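You operate a simulated robot arm through the tools that you are given. There is no shell and no other tool. Be economical: measure what you need, move in short steps, check, and stop when the job is done.

You run a simulated robot arm. Do the job below in one go: nothing can be reset, and whatever is moved stays where it is left.

Task
Rub off the ring mark under the brown bottle and stand the bottle on the folded cloth.
Fine: paste from the cream tin on the cream pad, pad back; slide the cloth over the spot first.

It is judged by the outcome, as a careful person would: the job done as asked, and still so three seconds after it is handed in. It fails if anything else is knocked over, pushed out of place, dropped, spilled or broken. Flat cloth is picked up by pressing the open fingertips on it (5 to 10 N) and closing them slowly along it; thin cloth reads only 2 to 8 mm in the jaws.

Robot
A 6-joint arm with a two-finger parallel gripper, fixed in place. Base frame: the origin is at the foot of the arm, x ahead of it, y to its left, z up. Lengths are in mm, angles in degrees, forces in N, time in s.
Its first joint turns from -166.0 to 166.0 degrees. Payload 3.91 kg.
The TCP is the grasp point between the finger pads, 30 mm short of the fingertips. In the tool frame z runs along the fingers and y along their closing line. Largest opening 110 mm; finger width 20, thickness 10; the body of the gripper, 48 by 112 mm, starts 55 mm behind the TCP.
Orientation is that of the tool frame in the base frame, as a unit quaternion [w, x, y, z]. With the fingers straight down and closing along the base's y, the tool's x points along the base's -x, its y along +y and its z along -z.

Tools
- The arm moves only by the tool move_arm. Its argument "commands" is a list of rows, each a list of 7 numbers: the finger opening in mm, from 0 to 110, then the shift along the tool's x, y, z in mm, then the turn, a rotation vector about the tool's x, y, z in degrees. In form: [[gripper, tx, ty, tz, ax, ay, az], ...]. A call has 1 to 10 rows; each row shifts and turns the commanded pose from where the row before left it, along the tool's axes as they then stand. Rows are played at 5 a second. More than 50 mm and 8.6 degrees between two rows, or a gripper value outside its range, and nothing of the call is played. Where a pose cannot be reached the arm comes as near as it can. A force on the tool above 40 N (or 10 N above the force at the start of the call, whichever is more), or a blocked arm, ends the call early, and 0.2 s more pass. The fingers move at their own pace (about 45 mm/s each) and stop on an object; they squeeze with about 30 N. The grip force told is the motor's: it shows also when the fingers shut on nothing. Time passes only in rows, and 0.2 s behind the last, so rows that do not move let the fingers close. The reply holds the time, the measured pose of the TCP, the force on the tool along the base axes, the opening and the grip force, in the units named above and with some noise.
- Cameras (640 x 400 px; columns grow to the right, rows downward): "scene" is fixed at [49.5, -498.5, 1626]; the picture's right is [0.86, -0.52, 0.00], its down [-0.32, -0.52, -0.79] and it looks along [0.41, 0.68, -0.61] (base axes); focal length 314 px, centre (320, 200). "wrist" rides on the gripper at [-36, 0, -57] in the tool frame; the picture's right is [0.00, -1.00, 0.00], its down [0.97, 0.00, -0.24] and it looks along [0.24, 0.00, 0.97] (tool axes); focal length 218 px, centre (320, 200). There is no depth. A picture from a camera that has moved, and an enlarged one, comes with that camera's place and axes in the base frame and with its lens.
- grab_frame(camera): a new picture of that camera. It takes no simulated time.
- raise_lower(by): slides the trunk up (or, below 0, down) by that many mm; the arm rides with it, the base frame stays. It gives what a move gives, with no picture.
- zoom(camera, box): a new picture of the part [left, top, right, bottom] of that camera's present view, enlarged. It takes no simulated time.
- close_job(): hands the job in; it is judged then, once.

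Work in short steps. Places have to be worked out from the pictures, the camera data and where the tool is seen: move nearer, look again, correct. Check each grasp and each placing, and mend what went wrong. You have 120 turns and 68 pictures in all, those below and enlarged ones among them. Open the gripper and draw the arm clear of the work before you hand the job in, unless the task says otherwise; then end with one line.

The tools are called after "Emit:" by a JSON object that holds its "op" and its "data". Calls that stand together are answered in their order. move_arm: Moves the arm, as the interface text tells. Its arguments: {"type":"object","properties":{"commands":{"type":"array","items":{"type":"array","items":{"type":"number"}}}},"required":["commands"]} The other tools are called the same way: raise_lower (by) slides the trunk up or down; grab_frame (camera) takes a picture; zoom (camera, box) takes an enlarged picture of a part of a camera's view; close_job () hands the job in.

At the start:

```text
time_s: 0.0
position: [346.5, 304.6, 1134.8]
tool_rot: [0.0, 0.001, 1.0, 0.0]
force: [-0.8, 0.3, 0.0]
grip_width: 110.0
gripper_force: 0.0
trunk travel left (down, up): [-550.0, 60.0]
```

scene: 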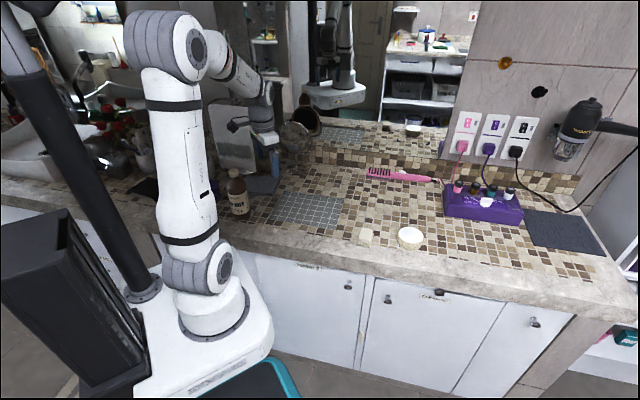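
wrist: 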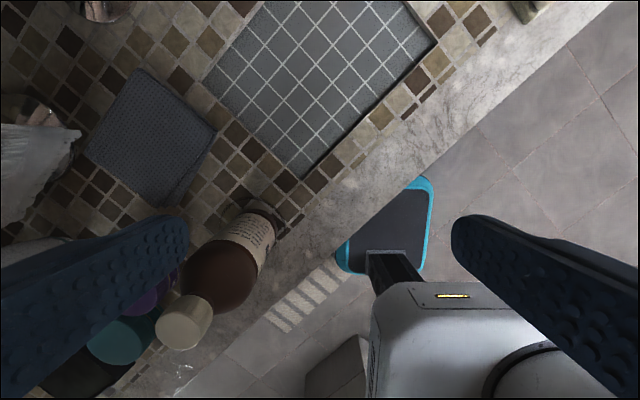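

The first triangulation puts the worktop near z≈890 in reported coordinates. I'm zooming in to identify the objects before I move anything.

Emit:
{"op": "zoom", "data": {"camera": "scene", "box": [190, 130, 350, 250]}}

Emit:
{"op": "zoom", "data": {"camera": "scene", "box": [330, 150, 530, 275]}}

```text
3.33 times, centred on (270, 190) of scene
camera zoom: at [49.5, -498.5, 1626.0], right [0.86, -0.52, 0.0], down [-0.32, -0.52, -0.79], along [0.41, 0.68, -0.61], focal length 1045 px, centre (487, 233)
```

zoom: 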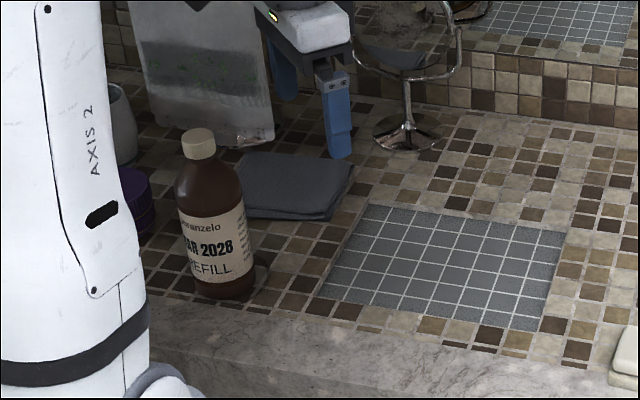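

```text
3.20 times, centred on (430, 212) of scene
camera zoom: at [49.5, -498.5, 1626.0], right [0.86, -0.52, 0.0], down [-0.32, -0.52, -0.79], along [0.41, 0.68, -0.61], focal length 1003 px, centre (-32, 160)
```

zoom: 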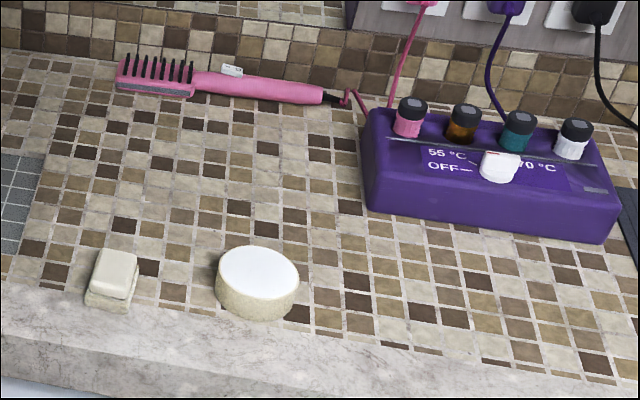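

The objects are clear: the bottle stands near (254,394), the folded cloth is behind it, the pad is near (570,65) and the open cream tin near (680,-20). I'll move toward the pad and tin at this height for a look from above.

Emit:
{"op": "move_arm", "data": {"commands": [[110, -25, -40, 0, 0, 0, 0], [110, -25, -40, 0, 0, 0, 0], [110, -25, -40, 0, 0, 0, 0], [110, -25, -40, 0, 0, 0, 0], [110, -25, -40, 0, 0, 0, 0], [110, -10, -30, 0, 0, 0, 0]]}}

Emit:
{"op": "grab_frame", "data": {"camera": "wrist"}}

```text
time_s: 1.4
position: [481.6, 77.7, 1134.6]
tool_rot: [-0.001, -0.001, 1.0, 0.0]
force: [0.4, -0.8, 0.2]
grip_width: 109.9
gripper_force: 0.0
trunk travel left (down, up): [-550.0, 60.0]
```

```text
63 pictures are left
camera wrist: at [518.7, 77.7, 1191.2], right [0.0, -1.0, 0.0], down [-0.97, 0.0, 0.24], along [-0.24, 0.0, -0.97], focal length 218 px, centre (320, 200)
```

wrist: 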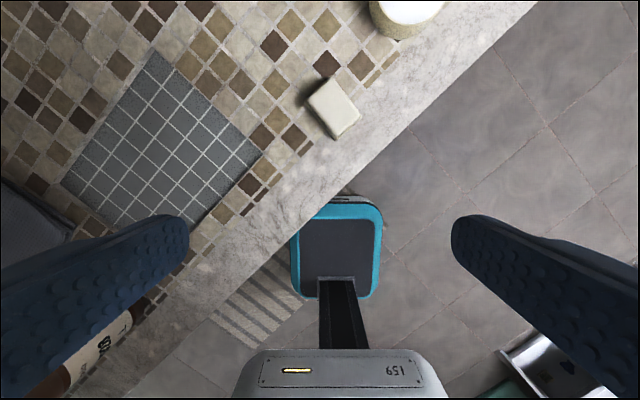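

The pad is at about (564,64) and the tin at about (665,-20). I'll go over the bottle next, stopping short of it and staying high, to see its neighbours and get its exact axis.

Emit:
{"op": "move_arm", "data": {"commands": [[110, 30, 38, 0, 0, 0, 0], [110, 30, 38, 0, 0, 0, 0], [110, 30, 38, 0, 0, 0, 0], [110, 30, 38, 0, 0, 0, 0], [110, 30, 38, 0, 0, 0, 0], [110, 30, 38, 0, 0, 0, 0], [110, 0, 40, -30, 0, 0, 0], [110, 0, 30, -30, 0, 0, 0]]}}

Emit:
{"op": "grab_frame", "data": {"camera": "wrist"}}

```text
time_s: 3.2
position: [301.4, 372.7, 1194.4]
tool_rot: [0.0, 0.0, 1.0, 0.0]
force: [0.4, 0.2, 0.2]
grip_width: 110.0
gripper_force: 0.0
trunk travel left (down, up): [-550.0, 60.0]
```

```text
62 pictures are left
camera wrist: at [338.5, 373.1, 1251.9], right [0.0, -1.0, 0.0], down [-0.97, 0.0, 0.24], along [-0.24, 0.0, -0.97], focal length 218 px, centre (320, 200)
```

wrist: 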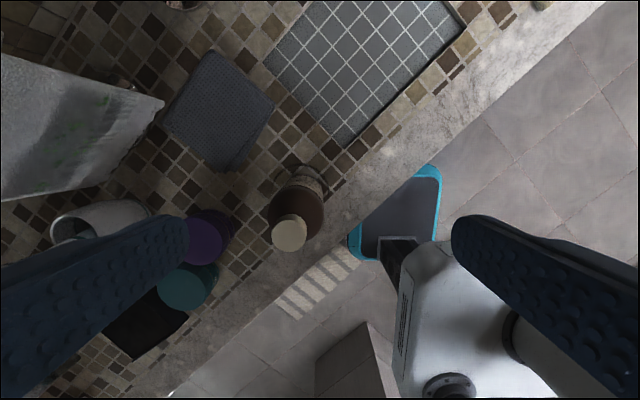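

The purple and teal jars stand to the bottle's left (+y side), so I'll close the jaws across the counter edge along (0.7,0.7). I'm centring over the bottle at about (264,400) and turning 45°.

Emit:
{"op": "move_arm", "data": {"commands": [[110, 37, 27, 0, 0, 0, 0], [110, 0, 0, 0, 0, 0, 7.5], [110, 0, 0, 0, 0, 0, 7.5], [110, 0, 0, 0, 0, 0, 7.5], [110, 0, 0, 0, 0, 0, 7.5], [110, 0, 0, 0, 0, 0, 7.5], [110, 0, 0, 0, 0, 0, 7.5], [110, 0, 0, 40, 0, 0, 0]]}}

Emit:
{"op": "grab_frame", "data": {"camera": "wrist"}}

Emit:
{"op": "zoom", "data": {"camera": "scene", "box": [170, 100, 330, 230]}}

```text
time_s: 5.0
position: [263.7, 398.9, 1154.5]
tool_rot: [0.0, 0.384, 0.923, 0.0]
force: [-0.4, 0.3, 0.2]
grip_width: 110.2
gripper_force: 0.1
trunk travel left (down, up): [-550.0, 60.0]
```

```text
61 pictures are left
camera wrist: at [289.7, 374.4, 1211.5], right [-0.71, -0.71, 0.0], down [-0.69, 0.69, 0.24], along [-0.17, 0.17, -0.97], focal length 218 px, centre (320, 200)
```

wrist: 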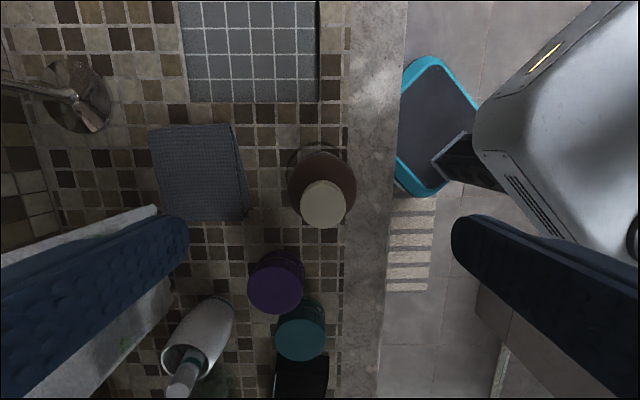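

```text
3.08 times, centred on (250, 165) of scene
camera zoom: at [49.5, -498.5, 1626.0], right [0.86, -0.52, 0.0], down [-0.32, -0.52, -0.79], along [0.41, 0.68, -0.61], focal length 964 px, centre (535, 308)
```

zoom: 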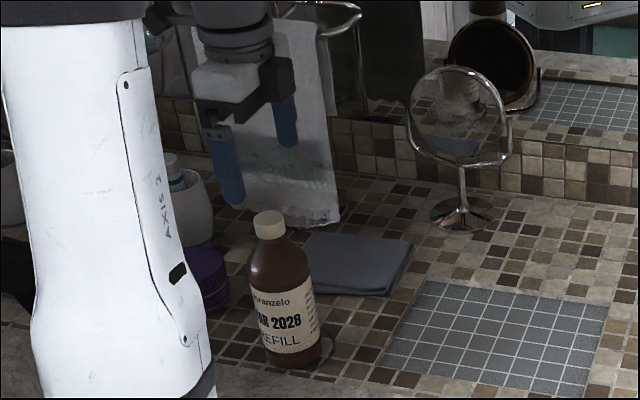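

The bottle axis measures (262,399), so the tool is centred over it. I'm descending straight to a cap-and-neck grip height and checking before I close.

Emit:
{"op": "move_arm", "data": {"commands": [[110, 1, 1, 40, 0, 0, 0], [110, 0, 0, 40, 0, 0, 0], [110, 0, 0, 15, 0, 0, 0]]}}

Emit:
{"op": "zoom", "data": {"camera": "scene", "box": [190, 130, 290, 230]}}

Emit:
{"op": "grab_frame", "data": {"camera": "wrist"}}

```text
time_s: 5.8
position: [262.7, 401.3, 1059.8]
tool_rot: [0.0, 0.383, 0.924, -0.001]
force: [0.7, 0.5, 0.5]
grip_width: 109.9
gripper_force: 0.0
trunk travel left (down, up): [-550.0, 60.0]
```

```text
4.00 times, centred on (240, 180) of scene
camera zoom: at [49.5, -498.5, 1626.0], right [0.86, -0.52, 0.0], down [-0.32, -0.52, -0.79], along [0.41, 0.68, -0.61], focal length 1254 px, centre (640, 280)
```

zoom: 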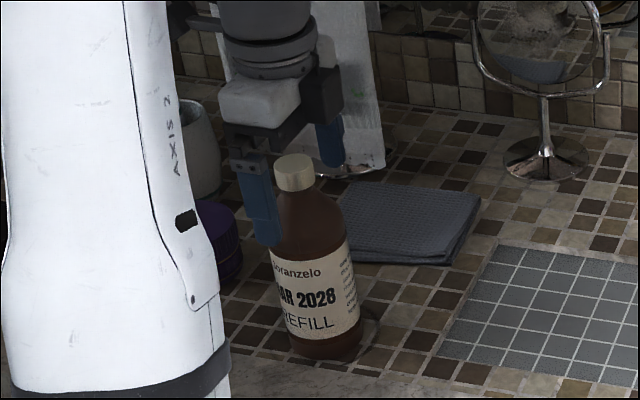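

```text
58 pictures are left
camera wrist: at [288.4, 375.6, 1117.0], right [-0.71, -0.71, 0.0], down [-0.69, 0.69, 0.24], along [-0.17, 0.17, -0.97], focal length 218 px, centre (320, 200)
```

wrist: 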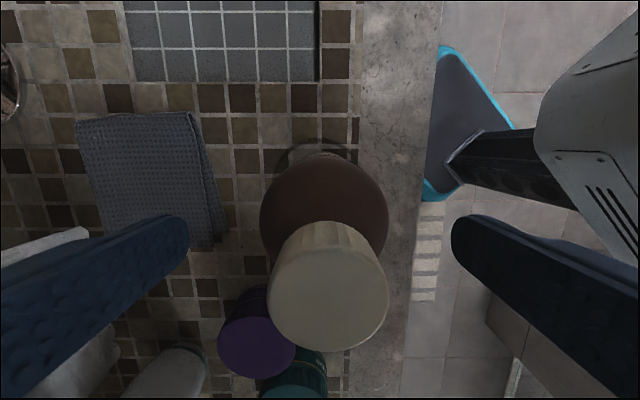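

The cap top is at about 1068 and the body reaches full width at about 1025–1030. I'll go down to TCP 1026 for a body grip, with about 13 mm between cap and palm, then close.

Emit:
{"op": "move_arm", "data": {"commands": [[110, 0, -1, 17, 0, 0, 0], [110, 0, 0, 17, 0, 0, 0], [55, 0, 0, 0, 0, 0, 0], [55, 0, 0, 0, 0, 0, 0], [55, 0, 0, 0, 0, 0, 0], [55, 0, 0, 0, 0, 0, 0]]}}

```text
time_s: 7.2
position: [260.2, 399.6, 1028.1]
tool_rot: [0.0, 0.382, 0.924, 0.0]
force: [-0.3, -0.4, -0.4]
grip_width: 64.2
gripper_force: 29.9
trunk travel left (down, up): [-550.0, 60.0]
```

Gripped at 64 mm. I'm lifting and carrying the bottle to the open grey tile area at about (490,255), which is clear of the ring, cloth, pad and tin.

Emit:
{"op": "move_arm", "data": {"commands": [[55, 0, 0, -20, 0, 0, 0], [55, 0, 0, -40, 0, 0, 0], [55, -20, 5, -10, 0, 0, 0], [55, -35, 5, 0, 0, 0, 0], [55, -40, 10, 0, 0, 0, 0], [55, -40, 10, 0, 0, 0, 0], [55, -40, 10, 0, 0, 0, 0], [55, -40, 10, 0, 0, 0, 0], [55, -30, 5, 0, 0, 0, 0], [55, -20, 5, 0, 0, 0, 0]]}}

Emit:
{"op": "zoom", "data": {"camera": "scene", "box": [210, 100, 410, 250]}}

Emit:
{"op": "grab_frame", "data": {"camera": "wrist"}}

```text
time_s: 9.4
position: [494.5, 255.4, 1096.3]
tool_rot: [0.0, 0.382, 0.924, -0.001]
force: [0.0, -0.9, -4.3]
grip_width: 64.1
gripper_force: 30.1
trunk travel left (down, up): [-550.0, 60.0]
```

```text
2.67 times, centred on (310, 175) of scene
camera zoom: at [49.5, -498.5, 1626.0], right [0.86, -0.52, 0.0], down [-0.32, -0.52, -0.79], along [0.41, 0.68, -0.61], focal length 836 px, centre (347, 267)
```

zoom: 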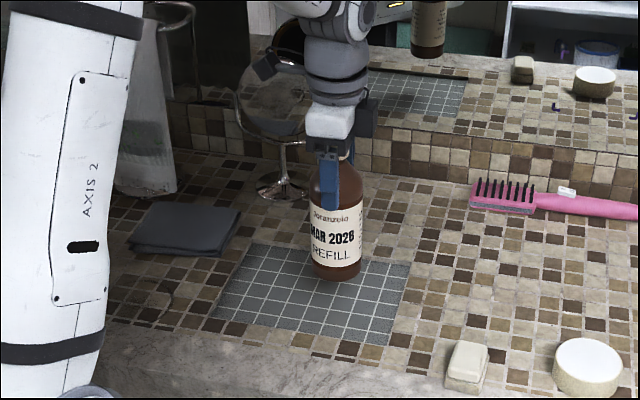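

```text
56 pictures are left
camera wrist: at [519.9, 229.8, 1153.3], right [-0.71, -0.71, 0.0], down [-0.69, 0.69, 0.24], along [-0.17, 0.17, -0.97], focal length 218 px, centre (320, 200)
```

wrist: 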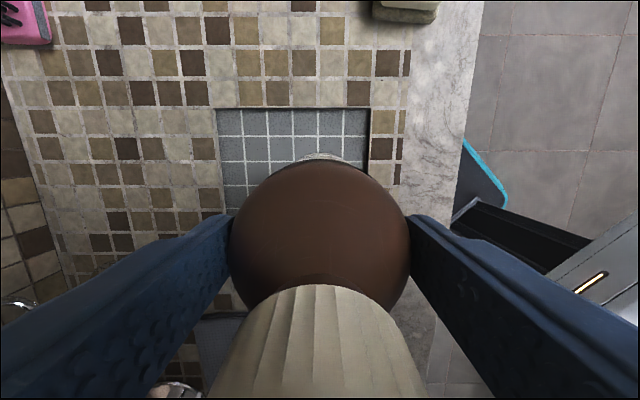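

The bottle hangs over the grey inset, well inside its borders. I'm lowering most of the way now, then feeling for contact.

Emit:
{"op": "move_arm", "data": {"commands": [[55, 0, 0, 30, 0, 0, 0], [55, 0, 0, 28, 0, 0, 0], [55, 0, 0, 5, 0, 0, 0], [55, 0, 0, 2, 0, 0, 0], [55, 0, 0, 0, 0, 0, 0]]}}

```text
time_s: 10.6
position: [494.7, 254.9, 1029.9]
tool_rot: [0.001, 0.382, 0.924, 0.0]
force: [0.0, 0.1, -5.8]
grip_width: 64.2
gripper_force: 30.1
trunk travel left (down, up): [-550.0, 60.0]
```

Not touching yet (−5.8 N is just the weight). I'm continuing down in small steps.

Emit:
{"op": "move_arm", "data": {"commands": [[55, 0, 0, 2, 0, 0, 0], [55, 0, 0, 1, 0, 0, 0], [55, 0, 0, 0, 0, 0, 0]]}}

```text
time_s: 11.4
position: [494.4, 254.5, 1028.7]
tool_rot: [0.0, 0.383, 0.924, 0.0]
force: [0.3, 1.0, -4.6]
grip_width: 64.1
gripper_force: 29.7
trunk travel left (down, up): [-550.0, 60.0]
```

Emit:
{"op": "move_arm", "data": {"commands": [[55, 0, 0, 1, 0, 0, 0], [55, 0, 0, 1, 0, 0, 0], [55, 0, 0, 0, 0, 0, 0]]}}

```text
time_s: 12.2
position: [494.0, 254.6, 1023.8]
tool_rot: [0.001, 0.383, 0.924, 0.0]
force: [0.4, 0.1, -5.7]
grip_width: 63.9
gripper_force: 30.1
trunk travel left (down, up): [-550.0, 60.0]
```

Still hanging at 1024, so the inset is slightly recessed. I'm going lower in 1–2 mm steps.

Emit:
{"op": "move_arm", "data": {"commands": [[55, 0, 0, 1.5, 0, 0, 0], [55, 0, 0, 1.5, 0, 0, 0], [55, 0, 0, 0, 0, 0, 0]]}}

Emit:
{"op": "zoom", "data": {"camera": "scene", "box": [260, 150, 360, 230]}}

```text
time_s: 13.0
position: [493.6, 255.2, 1022.0]
tool_rot: [-0.001, 0.383, 0.924, 0.0]
force: [-0.8, 0.4, -4.5]
grip_width: 63.8
gripper_force: 30.1
trunk travel left (down, up): [-550.0, 60.0]
```

```text
5.00 times, centred on (310, 190) of scene
camera zoom: at [49.5, -498.5, 1626.0], right [0.86, -0.52, 0.0], down [-0.32, -0.52, -0.79], along [0.41, 0.68, -0.61], focal length 1567 px, centre (370, 250)
```

zoom: 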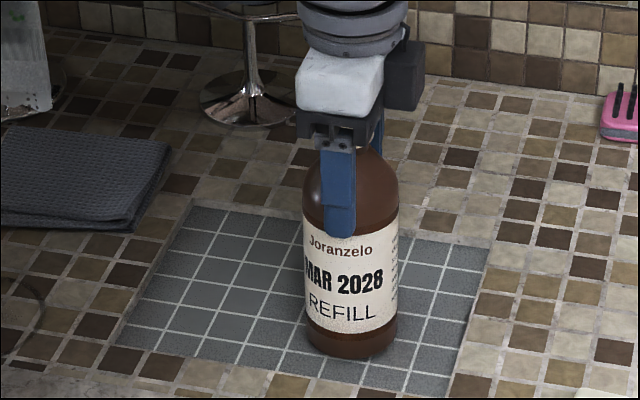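

Still carrying the weight; the contact shadow is close now. I'll continue.

Emit:
{"op": "move_arm", "data": {"commands": [[55, 0, 0, 1.5, 0, 0, 0], [55, 0, 0, 1.5, 0, 0, 0], [55, 0, 0, 0, 0, 0, 0]]}}

```text
time_s: 13.8
position: [493.4, 254.9, 1020.2]
tool_rot: [0.0, 0.383, 0.924, 0.0]
force: [-0.3, -2.9, 2.9]
grip_width: 64.0
gripper_force: 30.2
trunk travel left (down, up): [-550.0, 60.0]
```

Contact felt (force went to +2.9). I'm opening the fingers and retreating straight up.

Emit:
{"op": "move_arm", "data": {"commands": [[75, 0, 0, 0, 0, 0, 0], [110, 0, 0, 0, 0, 0, 0], [110, 0, 0, 0, 0, 0, 0], [110, 0, 0, -30, 0, 0, 0], [110, 0, 0, -40, 0, 0, 0], [110, 0, 0, -40, 0, 0, 0], [110, 0, 0, -20, 0, 0, 0]]}}

Emit:
{"op": "zoom", "data": {"camera": "scene", "box": [210, 120, 370, 240]}}

```text
time_s: 15.4
position: [492.2, 254.8, 1149.1]
tool_rot: [0.0, 0.383, 0.924, -0.002]
force: [0.3, 0.0, 0.9]
grip_width: 109.9
gripper_force: 0.2
trunk travel left (down, up): [-550.0, 60.0]
```

```text
3.33 times, centred on (290, 180) of scene
camera zoom: at [49.5, -498.5, 1626.0], right [0.86, -0.52, 0.0], down [-0.32, -0.52, -0.79], along [0.41, 0.68, -0.61], focal length 1045 px, centre (420, 267)
```

zoom: 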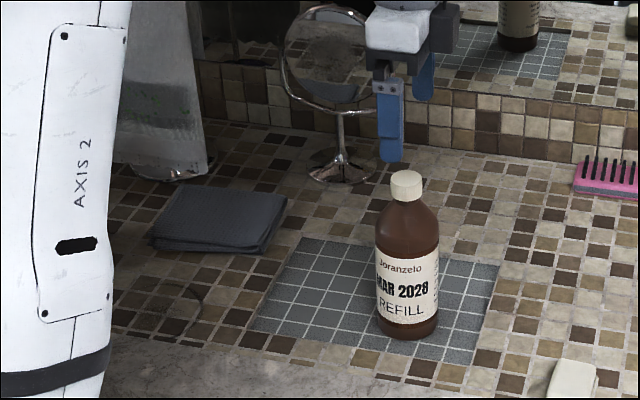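

The bottle stands steady, and the ring is visible near (274,399). I'm moving toward the pad for a close look.

Emit:
{"op": "move_arm", "data": {"commands": [[110, -29, -21, 0, 0, 0, 0], [110, -29, -21, 0, 0, 0, 0], [110, -29, -21, 0, 0, 0, 0], [110, -29, -21, 0, 0, 0, 0], [110, -29, -21, 0, 0, 0, 0], [110, 0, 0, 40, 0, 0, 0], [110, 0, 0, 40, 0, 0, 0]]}}

Emit:
{"op": "grab_frame", "data": {"camera": "wrist"}}

```text
time_s: 17.0
position: [521.0, 79.0, 1071.3]
tool_rot: [0.001, 0.382, 0.924, 0.0]
force: [-0.4, 0.7, 0.3]
grip_width: 110.2
gripper_force: 0.1
trunk travel left (down, up): [-550.0, 60.0]
```

```text
53 pictures are left
camera wrist: at [546.9, 55.2, 1128.3], right [-0.71, -0.71, 0.0], down [-0.69, 0.69, 0.24], along [-0.17, 0.17, -0.97], focal length 218 px, centre (320, 200)
```

wrist: 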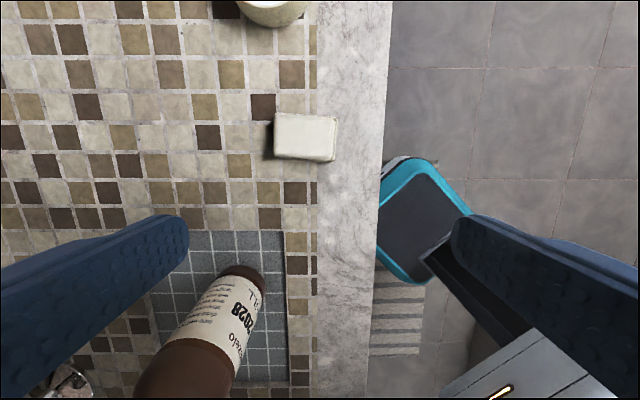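

The pad is about 60×44 mm, centred near (564,59), with its long side along my jaw line. Before gripping it, I'll test how far the arm reaches over the tin and look at it.

Emit:
{"op": "move_arm", "data": {"commands": [[110, -39, 7, 0, 0, 0, 0], [110, -39, 7, 0, 0, 0, 0], [110, -39, 7, 0, 0, 0, 0], [110, -37, 7, 0, 0, 0, 0]]}}

Emit:
{"op": "grab_frame", "data": {"camera": "wrist"}}

```text
time_s: 18.0
position: [650.8, -8.8, 1067.2]
tool_rot: [-0.001, 0.381, 0.924, -0.001]
force: [-0.4, 0.4, -0.3]
grip_width: 110.1
gripper_force: 0.1
trunk travel left (down, up): [-550.0, 60.0]
```

```text
52 pictures are left
camera wrist: at [677.0, -33.1, 1125.6], right [-0.71, -0.71, 0.0], down [-0.69, 0.69, 0.24], along [-0.17, 0.17, -0.97], focal length 218 px, centre (320, 200)
```

wrist: 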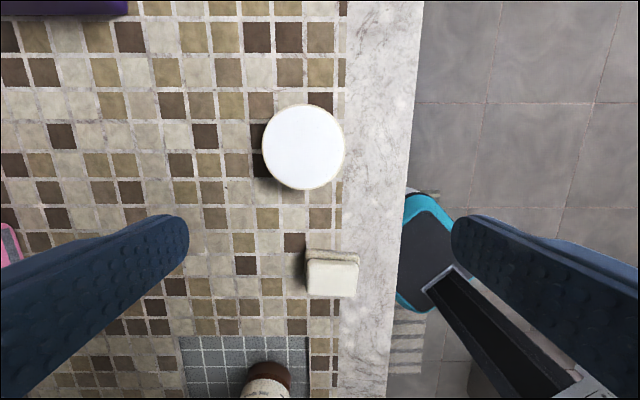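

The tin is centred near (687,-22), 76 mm across. I'm testing the reach there with the tool vertical, tips staying well above it.

Emit:
{"op": "move_arm", "data": {"commands": [[110, -35, 16, 0, 0, 0, 0], [110, 0, 0, 40, 0, 0, 0], [110, 0, 0, 30, 0, 0, 0], [110, 0, 0, 0, 0, 0, 0]]}}

Emit:
{"op": "zoom", "data": {"camera": "scene", "box": [350, 170, 470, 260]}}

```text
time_s: 19.0
position: [687.3, -24.3, 997.9]
tool_rot: [0.0, 0.382, 0.924, 0.0]
force: [0.3, -0.1, 0.4]
grip_width: 109.7
gripper_force: 0.1
trunk travel left (down, up): [-550.0, 60.0]
```

```text
4.44 times, centred on (410, 215) of scene
camera zoom: at [49.5, -498.5, 1626.0], right [0.86, -0.52, 0.0], down [-0.32, -0.52, -0.79], along [0.41, 0.68, -0.61], focal length 1393 px, centre (-80, 133)
```

zoom: 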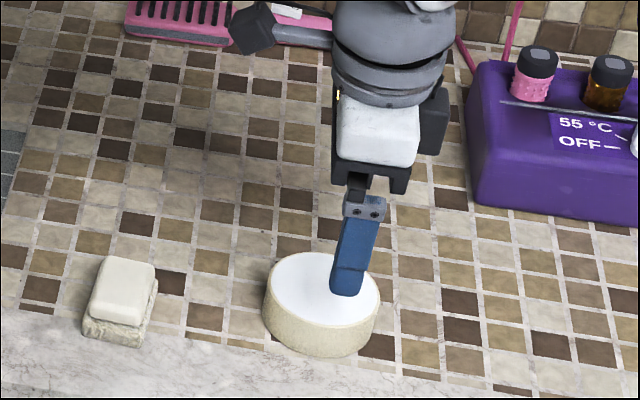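

The reach is good with the tool vertical. I'll go back over the pad and look closely at how it's built before gripping.

Emit:
{"op": "move_arm", "data": {"commands": [[110, 37, -7, 0, 0, 0, 0], [110, 37, -7, 0, 0, 0, 0], [110, 37, -7, 0, 0, 0, 0], [110, 35, -7, 0, 0, 0, 0], [110, 0, 0, 20, 0, 0, 0]]}}

Emit:
{"op": "grab_frame", "data": {"camera": "wrist"}}

Emit:
{"op": "zoom", "data": {"camera": "scene", "box": [340, 210, 400, 255]}}

```text
time_s: 20.2
position: [563.1, 59.5, 980.0]
tool_rot: [-0.001, 0.382, 0.924, 0.0]
force: [-0.1, -0.9, -1.0]
grip_width: 110.0
gripper_force: 0.1
trunk travel left (down, up): [-550.0, 60.0]
```

```text
50 pictures are left
camera wrist: at [588.4, 35.2, 1037.2], right [-0.71, -0.71, 0.0], down [-0.69, 0.69, 0.24], along [-0.17, 0.17, -0.97], focal length 218 px, centre (320, 200)
```

wrist: 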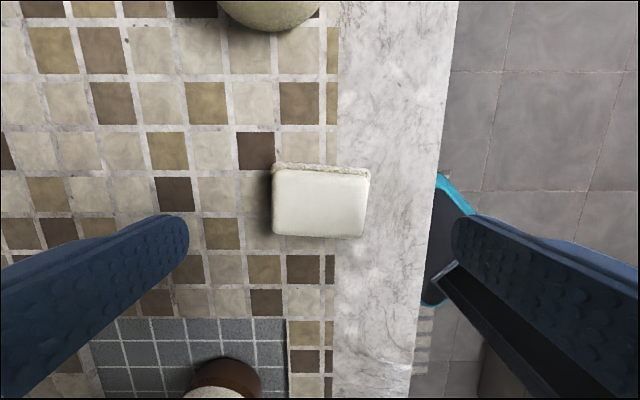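

```text
8.89 times, centred on (370, 232) of scene
camera zoom: at [49.5, -498.5, 1626.0], right [0.86, -0.52, 0.0], down [-0.32, -0.52, -0.79], along [0.41, 0.68, -0.61], focal length 2786 px, centre (-124, -89)
```

zoom: 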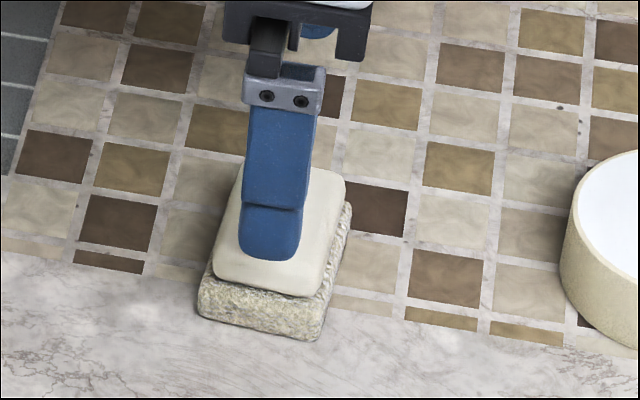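

The pad is a cream handle on a rough sponge layer, top at about z 911. I'm aligning (3° turn, −3 mm shift), lowering so the tips sit about 13 mm below its top, and closing.

Emit:
{"op": "move_arm", "data": {"commands": [[110, -3, 0, 0, 0, 0, 3], [110, 0, 0, 30, 0, 0, 0], [110, 0, 0, 22, 0, 0, 0], [48, 0, 0, 0, 0, 0, 0], [48, 0, 0, 0, 0, 0, 0], [48, 0, 0, 0, 0, 0, 0], [48, 0, 0, 0, 0, 0, 0]]}}

Emit:
{"op": "zoom", "data": {"camera": "scene", "box": [340, 210, 400, 255]}}

Emit:
{"op": "grab_frame", "data": {"camera": "wrist"}}

```text
time_s: 21.8
position: [564.9, 57.9, 926.9]
tool_rot: [0.0, 0.407, 0.914, 0.0]
force: [0.0, -0.8, 0.3]
grip_width: 57.0
gripper_force: 29.9
trunk travel left (down, up): [-550.0, 60.0]
```

```text
8.89 times, centred on (370, 232) of scene
camera zoom: at [49.5, -498.5, 1626.0], right [0.86, -0.52, 0.0], down [-0.32, -0.52, -0.79], along [0.41, 0.68, -0.61], focal length 2786 px, centre (-124, -89)
```

zoom: 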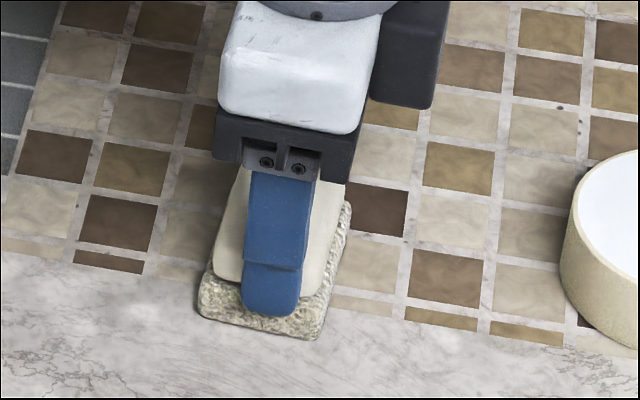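

```text
47 pictures are left
camera wrist: at [589.9, 32.1, 983.5], right [-0.74, -0.67, 0.0], down [-0.65, 0.72, 0.24], along [-0.16, 0.18, -0.97], focal length 218 px, centre (320, 200)
```

wrist: 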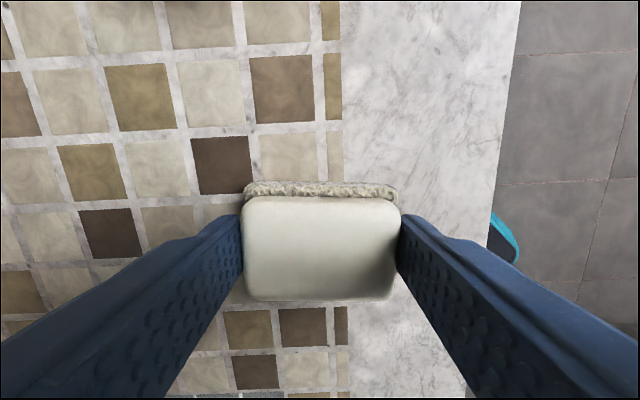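

Gripped at 57 mm; the pad's home is TCP (564.9,57.9,926.9). I'm lifting 60 mm and carrying it over the tin.

Emit:
{"op": "move_arm", "data": {"commands": [[48, 0, 0, -20, 0, 0, 0], [48, 0, 0, -40, 0, 0, 0], [48, -35, 9.5, 0, 0, 0, 0], [48, -35.5, 9.5, 0, 0, 0, 0], [48, -35.5, 9.4, 0, 0, 0, 0], [48, -35.5, 9.3, 0, 0, 0, 0], [48, 0, 0, 0, 0, 0, 0]]}}

Emit:
{"op": "grab_frame", "data": {"camera": "wrist"}}

Emit:
{"op": "zoom", "data": {"camera": "scene", "box": [360, 190, 460, 260]}}

```text
time_s: 23.4
position: [689.0, -22.1, 985.8]
tool_rot: [0.0, 0.406, 0.914, 0.0]
force: [-0.2, 0.8, -0.1]
grip_width: 56.7
gripper_force: 29.7
trunk travel left (down, up): [-550.0, 60.0]
```

```text
46 pictures are left
camera wrist: at [713.5, -49.3, 1044.3], right [-0.74, -0.67, 0.0], down [-0.65, 0.72, 0.24], along [-0.16, 0.18, -0.97], focal length 218 px, centre (320, 200)
```

wrist: 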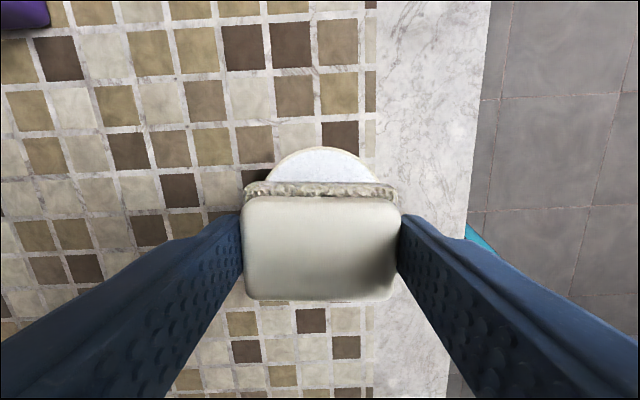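

```text
5.71 times, centred on (410, 225) of scene
camera zoom: at [49.5, -498.5, 1626.0], right [0.86, -0.52, 0.0], down [-0.32, -0.52, -0.79], along [0.41, 0.68, -0.61], focal length 1791 px, centre (-194, 57)
```

zoom: 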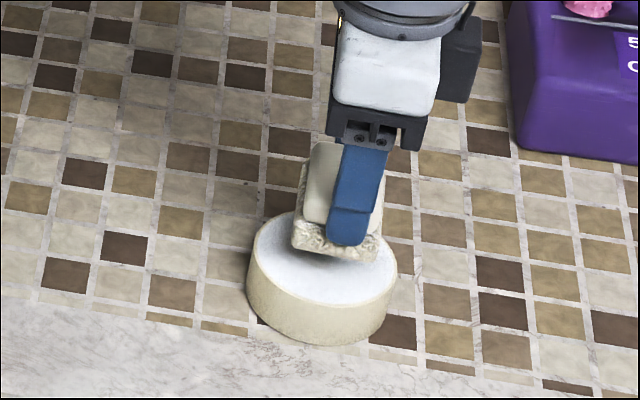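

The tin is centred under the pad. I'm lowering gently until the sponge touches the paste.

Emit:
{"op": "move_arm", "data": {"commands": [[48, 0, 0, 14, 0, 0, 0], [48, 0, 0, 3, 0, 0, 0], [48, 0, 0, 2, 0, 0, 0], [48, 0, 0, 0, 0, 0, 0]]}}

```text
time_s: 24.4
position: [688.7, -21.5, 969.8]
tool_rot: [0.001, 0.406, 0.914, 0.0]
force: [0.5, -0.5, -0.1]
grip_width: 57.0
gripper_force: 30.0
trunk travel left (down, up): [-550.0, 60.0]
```

Emit:
{"op": "move_arm", "data": {"commands": [[48, 0, 0, 3, 0, 0, 0], [48, 0, 0, 2, 0, 0, 0], [48, 0, 0, 0, 0, 0, 0]]}}

Emit:
{"op": "zoom", "data": {"camera": "scene", "box": [370, 205, 440, 255]}}

```text
time_s: 25.2
position: [687.2, -24.0, 964.2]
tool_rot: [-0.001, 0.407, 0.914, 0.0]
force: [0.2, 0.7, -1.1]
grip_width: 56.9
gripper_force: 30.1
trunk travel left (down, up): [-550.0, 60.0]
```

```text
8.00 times, centred on (405, 230) of scene
camera zoom: at [49.5, -498.5, 1626.0], right [0.86, -0.52, 0.0], down [-0.32, -0.52, -0.79], along [0.41, 0.68, -0.61], focal length 2508 px, centre (-360, -40)
```

zoom: 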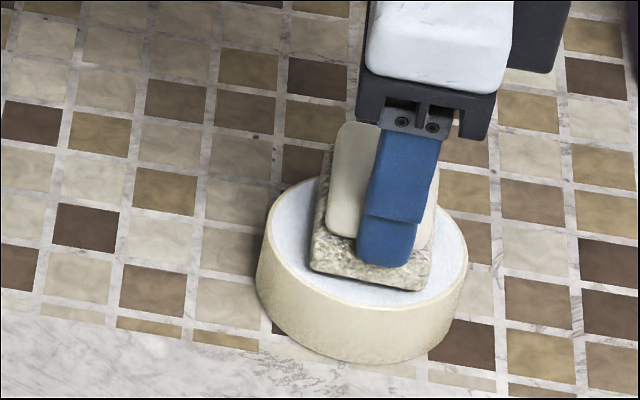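

Very close now; no contact force yet. I'm continuing in 1.5 mm steps.

Emit:
{"op": "move_arm", "data": {"commands": [[48, 0, 0, 1.5, 0, 0, 0], [48, 0, 0, 1.5, 0, 0, 0], [48, 0, 0, 0, 0, 0, 0]]}}

```text
time_s: 26.0
position: [688.1, -23.8, 961.2]
tool_rot: [0.0, 0.406, 0.914, 0.0]
force: [-0.3, 0.3, -0.9]
grip_width: 56.8
gripper_force: 30.2
trunk travel left (down, up): [-550.0, 60.0]
```

Emit:
{"op": "move_arm", "data": {"commands": [[48, 0, 0, 1.5, 0, 0, 0], [48, 0, 0, 1.5, 0, 0, 0], [48, 0, 0, 0, 0, 0, 0]]}}

```text
time_s: 26.8
position: [686.4, -22.6, 960.2]
tool_rot: [0.001, 0.407, 0.914, 0.001]
force: [-1.1, -0.9, 6.8]
grip_width: 56.8
gripper_force: 30.2
trunk travel left (down, up): [-550.0, 60.0]
```

Contact with the paste at 6.8 N. I'm holding a moment, then lifting straight off and checking.

Emit:
{"op": "move_arm", "data": {"commands": [[48, 0, 0, 0, 0, 0, 0], [48, 0, 0, 0, 0, 0, 0], [48, 0, 0, -10, 0, 0, 0], [48, 0, 0, -40, 0, 0, 0], [48, 0, 0, -40, 0, 0, 0]]}}

Emit:
{"op": "zoom", "data": {"camera": "scene", "box": [360, 190, 450, 255]}}

```text
time_s: 28.0
position: [685.9, -22.2, 1049.8]
tool_rot: [-0.001, 0.407, 0.914, -0.001]
force: [0.0, 0.1, 0.0]
grip_width: 56.5
gripper_force: 29.8
trunk travel left (down, up): [-550.0, 60.0]
```

```text
6.15 times, centred on (405, 222) of scene
camera zoom: at [49.5, -498.5, 1626.0], right [0.86, -0.52, 0.0], down [-0.32, -0.52, -0.79], along [0.41, 0.68, -0.61], focal length 1929 px, centre (-203, 62)
```

zoom: 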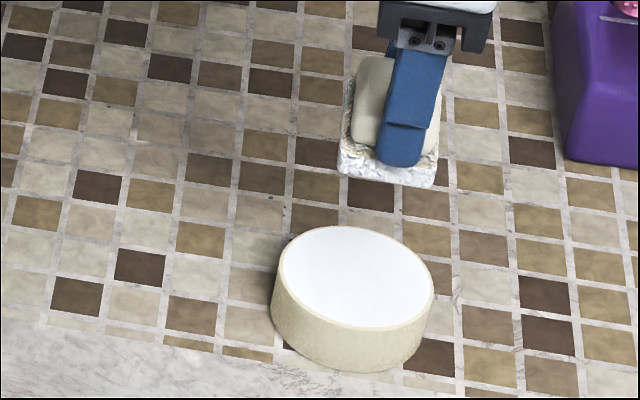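

The sponge is now white with paste and the tin hasn't moved. I'm raising to clear the bottle and carrying the pad toward the ring.

Emit:
{"op": "move_arm", "data": {"commands": [[48, 0, 0, -45, 0, 0, 0], [48, 0, 0, -45, 0, 0, 0], [48, 45, -2, 0, 0, 0, 0], [48, 45, -2, 0, 0, 0, 0], [48, 45, -2, 0, 0, 0, 0], [48, 45, -2, 0, 0, 0, 0], [48, 45, -2, 0, 0, 0, 0], [48, 45, -2, 0, 0, 0, 0], [48, 45, -2, 0, 0, 0, 0]]}}

Emit:
{"op": "move_arm", "data": {"commands": [[48, 45, -2, 0, 0, 0, 0], [48, 45, -2, 0, 0, 0, 0], [48, 45, -2, 0, 0, 0, 0], [48, 45, -2, 0, 0, 0, 0], [48, 45, -2, 0, 0, 0, 0], [48, 0, 0, 40, 0, 0, 0], [48, 0, 0, 40, 0, 0, 0]]}}

Emit:
{"op": "grab_frame", "data": {"camera": "wrist"}}

```text
time_s: 30.0
position: [463.0, 204.4, 1135.9]
tool_rot: [0.0, 0.406, 0.914, 0.0]
force: [0.2, -0.1, -0.5]
grip_width: 56.9
gripper_force: 29.2
trunk travel left (down, up): [-550.0, 60.0]
```

```text
time_s: 31.6
position: [307.2, 363.6, 1056.8]
tool_rot: [0.0, 0.406, 0.914, 0.0]
force: [0.2, -0.3, 0.1]
grip_width: 56.9
gripper_force: 30.3
trunk travel left (down, up): [-550.0, 60.0]
```

```text
42 pictures are left
camera wrist: at [331.9, 337.0, 1114.4], right [-0.74, -0.67, 0.0], down [-0.65, 0.72, 0.24], along [-0.16, 0.18, -0.97], focal length 218 px, centre (320, 200)
```

wrist: 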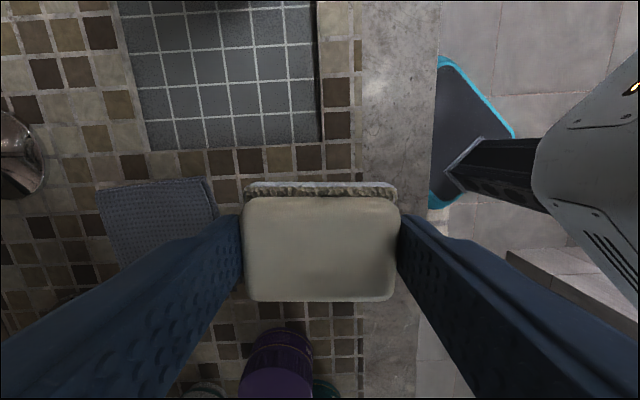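

The ring (estimated centre (274,400)) is hidden beneath the pad. I'll shift about 90 mm along tool x at this height so it shows above the pad in the picture.

Emit:
{"op": "move_arm", "data": {"commands": [[48, 45, 0, 0, 0, 0, 0], [48, 45, 0, 0, 0, 0, 0], [48, 0, 0, 0, 0, 0, 0]]}}

Emit:
{"op": "grab_frame", "data": {"camera": "wrist"}}

```text
time_s: 32.4
position: [246.5, 427.4, 1055.1]
tool_rot: [0.0, 0.406, 0.914, 0.0]
force: [0.2, -0.4, -0.6]
grip_width: 56.6
gripper_force: 30.2
trunk travel left (down, up): [-550.0, 60.0]
```

```text
41 pictures are left
camera wrist: at [271.9, 401.9, 1113.2], right [-0.74, -0.67, 0.0], down [-0.65, 0.72, 0.24], along [-0.16, 0.18, -0.97], focal length 218 px, centre (320, 200)
```

wrist: 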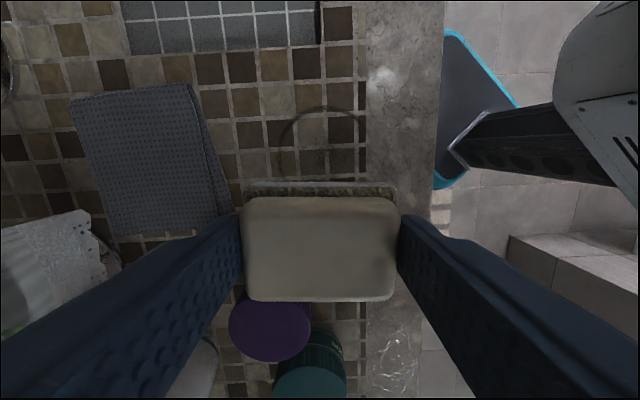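

The ring shows around pixel (321,152). I'm zooming to get its outline.

Emit:
{"op": "zoom", "data": {"camera": "wrist", "box": [240, 80, 400, 200]}}

Emit:
{"op": "zoom", "data": {"camera": "scene", "box": [200, 160, 290, 230]}}

```text
3.33 times, centred on (320, 140) of wrist
camera zoom: at [271.9, 401.9, 1113.2], right [-0.74, -0.67, 0.0], down [-0.65, 0.72, 0.24], along [-0.16, 0.18, -0.97], focal length 728 px, centre (320, 400)
```

zoom: 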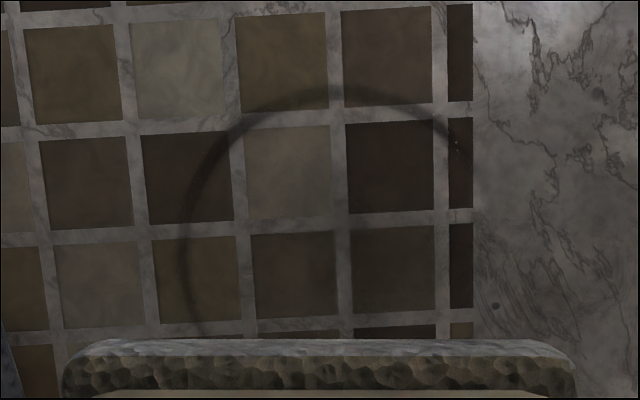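

```text
5.71 times, centred on (245, 195) of scene
camera zoom: at [49.5, -498.5, 1626.0], right [0.86, -0.52, 0.0], down [-0.32, -0.52, -0.79], along [0.41, 0.68, -0.61], focal length 1791 px, centre (749, 229)
```

zoom: 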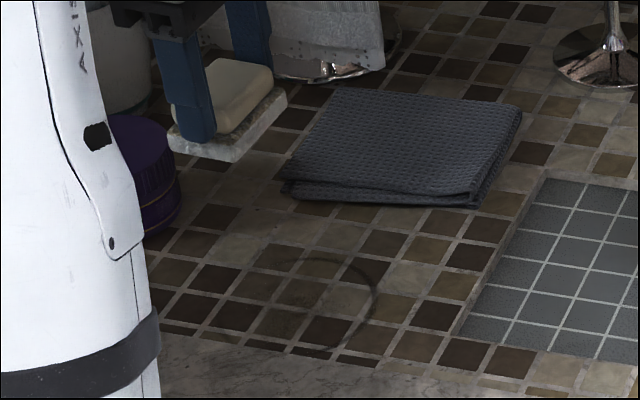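

The ring centre is about (265,404), radius about 44 mm, with the cloth and jars well clear of the strokes. I'm moving the pad over the centre and lowering to just above the surface.

Emit:
{"op": "move_arm", "data": {"commands": [[48, -30, -2, 0, 0, 0, 0], [48, 0, 0, 40, 0, 0, 0], [48, 0, 0, 40, 0, 0, 0], [48, 0, 0, 38, 0, 0, 0], [48, 0, 0, 6, 0, 0, 0], [48, 0, 0, 3, 0, 0, 0], [48, 0, 0, 0, 0, 0, 0]]}}

```text
time_s: 34.0
position: [266.5, 406.2, 930.3]
tool_rot: [0.0, 0.407, 0.914, 0.0]
force: [-0.9, 0.0, -0.6]
grip_width: 57.0
gripper_force: 30.2
trunk travel left (down, up): [-550.0, 60.0]
```

Emit:
{"op": "move_arm", "data": {"commands": [[48, 0, 0, 2, 0, 0, 0], [48, 0, 0, 1.5, 0, 0, 0], [48, 0, 0, 1, 0, 0, 0], [48, 0, 0, 0, 0, 0, 0]]}}

```text
time_s: 35.0
position: [267.7, 406.1, 925.4]
tool_rot: [0.001, 0.408, 0.913, 0.001]
force: [-0.2, -0.2, -0.7]
grip_width: 56.7
gripper_force: 29.8
trunk travel left (down, up): [-550.0, 60.0]
```

Not pressing yet. A bit lower.

Emit:
{"op": "move_arm", "data": {"commands": [[48, 0, 0, 1, 0, 0, 0], [48, 0, 0, 1, 0, 0, 0], [48, 0, 0, 0, 0, 0, 0]]}}

```text
time_s: 35.8
position: [267.5, 404.2, 925.9]
tool_rot: [0.0, 0.407, 0.914, 0.002]
force: [3.2, -3.0, 20.8]
grip_width: 56.7
gripper_force: 30.2
trunk travel left (down, up): [-550.0, 60.0]
```

Pressed at 21 N, which is a bit firm. I'm easing off 1 mm and rubbing one full loop of radius 30 around the ring.

Emit:
{"op": "move_arm", "data": {"commands": [[48, 0, 0, -0.8, 0, 0, 0], [48, 30, 0, 0, 0, 0, 0], [48, -9, 21, 0, 0, 0, 0], [48, -21, 9, 0, 0, 0, 0], [48, -21, -9, 0, 0, 0, 0], [48, -9, -21, 0, 0, 0, 0], [48, 9, -21, 0, 0, 0, 0], [48, 21, -9, 0, 0, 0, 0], [48, 21, 9, 0, 0, 0, 0], [48, 9, 21, 0, 0, 0, 0]]}}

Emit:
{"op": "zoom", "data": {"camera": "scene", "box": [200, 160, 290, 230]}}

```text
time_s: 38.0
position: [247.7, 428.8, 925.5]
tool_rot: [0.0, 0.406, 0.914, 0.001]
force: [-0.5, -3.3, 8.9]
grip_width: 56.7
gripper_force: 29.4
trunk travel left (down, up): [-550.0, 60.0]
```

```text
5.71 times, centred on (245, 195) of scene
camera zoom: at [49.5, -498.5, 1626.0], right [0.86, -0.52, 0.0], down [-0.32, -0.52, -0.79], along [0.41, 0.68, -0.61], focal length 1791 px, centre (749, 229)
```

zoom: 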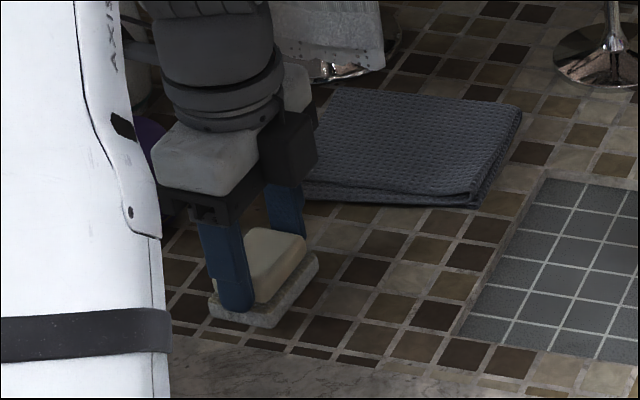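

The visible arc is already gone. I'll do a second loop the other way at radius 34, ending at the centre.

Emit:
{"op": "move_arm", "data": {"commands": [[48, -6, -24, 0, 0, 0, 0], [48, -24, -10, 0, 0, 0, 0], [48, -24, 10, 0, 0, 0, 0], [48, -10, 24, 0, 0, 0, 0], [48, 10, 24, 0, 0, 0, 0], [48, 24, 10, 0, 0, 0, 0], [48, 24, -10, 0, 0, 0, 0], [48, 10, -24, 0, 0, 0, 0], [48, -34, 0, 0, 0, 0, 0], [48, -20, 0, 0, 0, 0, 0]]}}

Emit:
{"op": "move_arm", "data": {"commands": [[48, 20, 0, -10, 0, 0, 0], [48, 0, 0, -40, 0, 0, 0], [48, 0, 0, -40, 0, 0, 0], [48, 0, 0, -40, 0, 0, 0], [48, 33, 0, 0, 0, 0, 0], [48, 0, 0, 0, 0, 0, 0]]}}

Emit:
{"op": "zoom", "data": {"camera": "wrist", "box": [240, 80, 400, 200]}}

Emit:
{"op": "zoom", "data": {"camera": "scene", "box": [200, 160, 290, 230]}}

```text
time_s: 40.2
position: [281.0, 392.8, 924.9]
tool_rot: [0.0, 0.407, 0.914, 0.0]
force: [-2.7, 0.9, 6.2]
grip_width: 56.7
gripper_force: 29.9
trunk travel left (down, up): [-550.0, 60.0]
```

```text
time_s: 41.6
position: [244.0, 430.2, 1054.9]
tool_rot: [0.0, 0.406, 0.914, 0.0]
force: [-0.9, 0.2, -0.1]
grip_width: 56.7
gripper_force: 29.4
trunk travel left (down, up): [-550.0, 60.0]
```

```text
3.33 times, centred on (320, 140) of wrist
camera zoom: at [268.9, 403.5, 1113.0], right [-0.74, -0.67, 0.0], down [-0.65, 0.72, 0.24], along [-0.16, 0.18, -0.97], focal length 728 px, centre (320, 400)
```

zoom: 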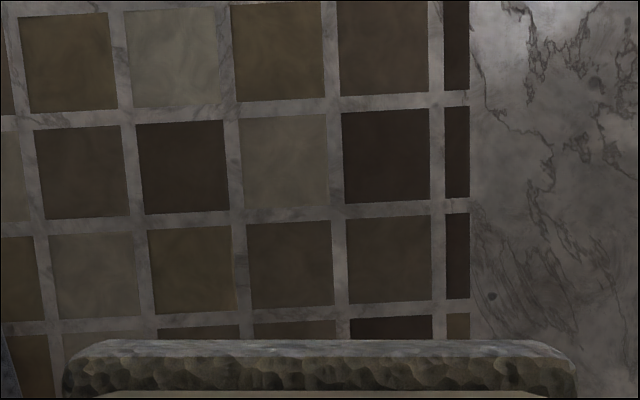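

```text
5.71 times, centred on (245, 195) of scene
camera zoom: at [49.5, -498.5, 1626.0], right [0.86, -0.52, 0.0], down [-0.32, -0.52, -0.79], along [0.41, 0.68, -0.61], focal length 1791 px, centre (749, 229)
```

zoom: 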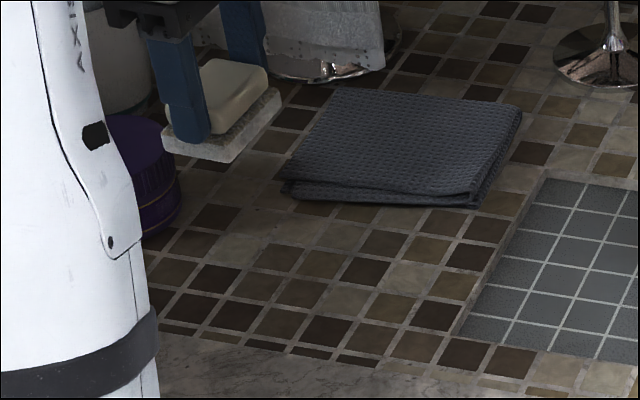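

The visible part is clean. I'm shifting 40 mm more to check the hidden lower half.

Emit:
{"op": "move_arm", "data": {"commands": [[48, 40, 0, -10, 0, 0, 0], [48, 0, 0, 0, 0, 0, 0]]}}

Emit:
{"op": "zoom", "data": {"camera": "wrist", "box": [240, 60, 400, 200]}}

```text
time_s: 42.2
position: [217.3, 458.8, 1063.6]
tool_rot: [0.0, 0.407, 0.914, 0.0]
force: [-0.1, 0.5, 0.7]
grip_width: 56.7
gripper_force: 30.3
trunk travel left (down, up): [-550.0, 60.0]
```

```text
2.86 times, centred on (320, 130) of wrist
camera zoom: at [241.7, 432.7, 1120.2], right [-0.74, -0.67, 0.0], down [-0.65, 0.72, 0.24], along [-0.16, 0.18, -0.97], focal length 624 px, centre (320, 400)
```

zoom: 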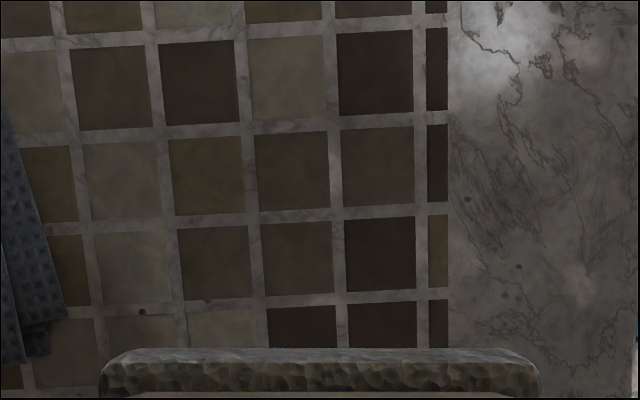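

The spot is fully clean. I'm raising the pad and carrying it back to its home at (565,58).

Emit:
{"op": "move_arm", "data": {"commands": [[48, 0, 0, -40, 0, 0, 0], [48, 0, 0, -37, 0, 0, 0], [48, -44, 0, 0, 0, 0, 0], [48, -44, 0, 0, 0, 0, 0], [48, -44, 0, 0, 0, 0, 0], [48, -44, 0, 0, 0, 0, 0], [48, -44, 0, 0, 0, 0, 0], [48, -44, 0, 0, 0, 0, 0]]}}

Emit:
{"op": "move_arm", "data": {"commands": [[48, -44, -2, 0, 0, 0, 0], [48, -44, -2, 0, 0, 0, 0], [48, -44, -2, 0, 0, 0, 0], [48, -44, -2, 0, 0, 0, 0], [48, -44, -1, 0, 0, 0, 0], [48, -44, 0, 0, 0, 0, 0], [48, 0, 0, 45, 0, 0, 0], [48, 0, 0, 45, 0, 0, 0], [48, 0, 0, 45, 0, 0, 0], [48, 0, 0, 0, 0, 0, 0]]}}

Emit:
{"op": "zoom", "data": {"camera": "scene", "box": [330, 180, 450, 260]}}

```text
time_s: 44.0
position: [393.7, 260.6, 1141.2]
tool_rot: [0.0, 0.407, 0.914, 0.0]
force: [0.6, 0.3, 0.3]
grip_width: 56.7
gripper_force: 30.0
trunk travel left (down, up): [-550.0, 60.0]
```

```text
time_s: 46.2
position: [565.6, 64.6, 1008.2]
tool_rot: [-0.001, 0.406, 0.914, 0.0]
force: [0.1, -0.3, -0.4]
grip_width: 56.8
gripper_force: 29.8
trunk travel left (down, up): [-550.0, 60.0]
```

```text
5.00 times, centred on (390, 220) of scene
camera zoom: at [49.5, -498.5, 1626.0], right [0.86, -0.52, 0.0], down [-0.32, -0.52, -0.79], along [0.41, 0.68, -0.61], focal length 1567 px, centre (-30, 100)
```

zoom: 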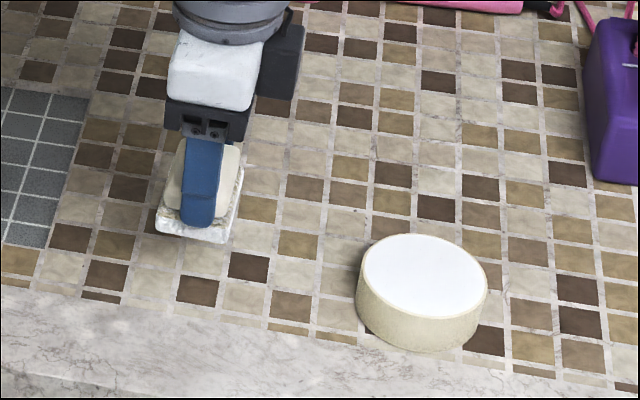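

I'm correcting the 6–7 mm offset and lowering to home height, slowly at the end.

Emit:
{"op": "move_arm", "data": {"commands": [[48, -4.5, -5, 20, 0, 0, 0], [48, 0, 0, 35, 0, 0, 0], [48, 0, 0, 20, 0, 0, 0], [48, 0, 0, 4, 0, 0, 0], [48, 0, 0, 1.5, 0, 0, 0], [48, 0, 0, 0, 0, 0, 0]]}}

```text
time_s: 47.6
position: [563.8, 57.8, 926.6]
tool_rot: [0.0, 0.407, 0.913, 0.0]
force: [0.1, 0.7, 0.0]
grip_width: 56.8
gripper_force: 30.4
trunk travel left (down, up): [-550.0, 60.0]
```

Emit:
{"op": "move_arm", "data": {"commands": [[48, 0, 0, 1, 0, 0, 0], [48, 0, 0, 0.7, 0, 0, 0], [48, 0, 0, 0, 0, 0, 0]]}}

```text
time_s: 48.4
position: [563.8, 56.4, 926.8]
tool_rot: [0.002, 0.407, 0.913, 0.001]
force: [-1.5, 3.9, 8.0]
grip_width: 56.7
gripper_force: 30.0
trunk travel left (down, up): [-550.0, 60.0]
```

Contact at home (8 N). I'm releasing and lifting away.

Emit:
{"op": "move_arm", "data": {"commands": [[70, 0, 0, -0.7, 0, 0, 0], [100, 0, 0, 0, 0, 0, 0], [110, 0, 0, 0, 0, 0, 0], [110, 0, 0, -40, 0, 0, 0], [110, 0, 0, -40, 0, 0, 0], [110, 0, 0, -40, 0, 0, 0], [110, 0, 0, -40, 0, 0, 0], [110, 0, 0, -40, 0, 0, 0]]}}

Emit:
{"op": "zoom", "data": {"camera": "scene", "box": [330, 180, 450, 260]}}

```text
time_s: 50.2
position: [564.8, 57.2, 1122.6]
tool_rot: [0.0, 0.407, 0.914, 0.0]
force: [-0.1, 0.5, 0.8]
grip_width: 109.9
gripper_force: 0.1
trunk travel left (down, up): [-550.0, 60.0]
```

```text
5.00 times, centred on (390, 220) of scene
camera zoom: at [49.5, -498.5, 1626.0], right [0.86, -0.52, 0.0], down [-0.32, -0.52, -0.79], along [0.41, 0.68, -0.61], focal length 1567 px, centre (-30, 100)
```

zoom: 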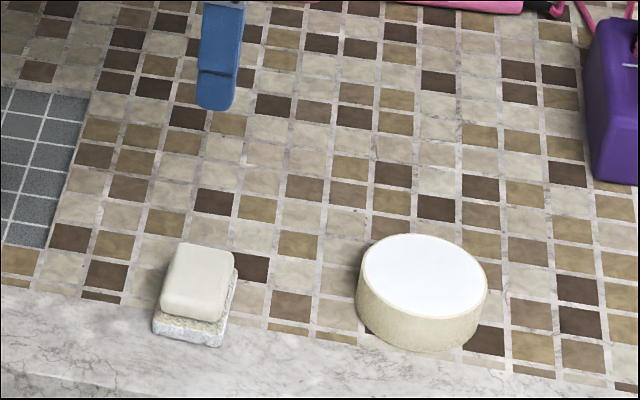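

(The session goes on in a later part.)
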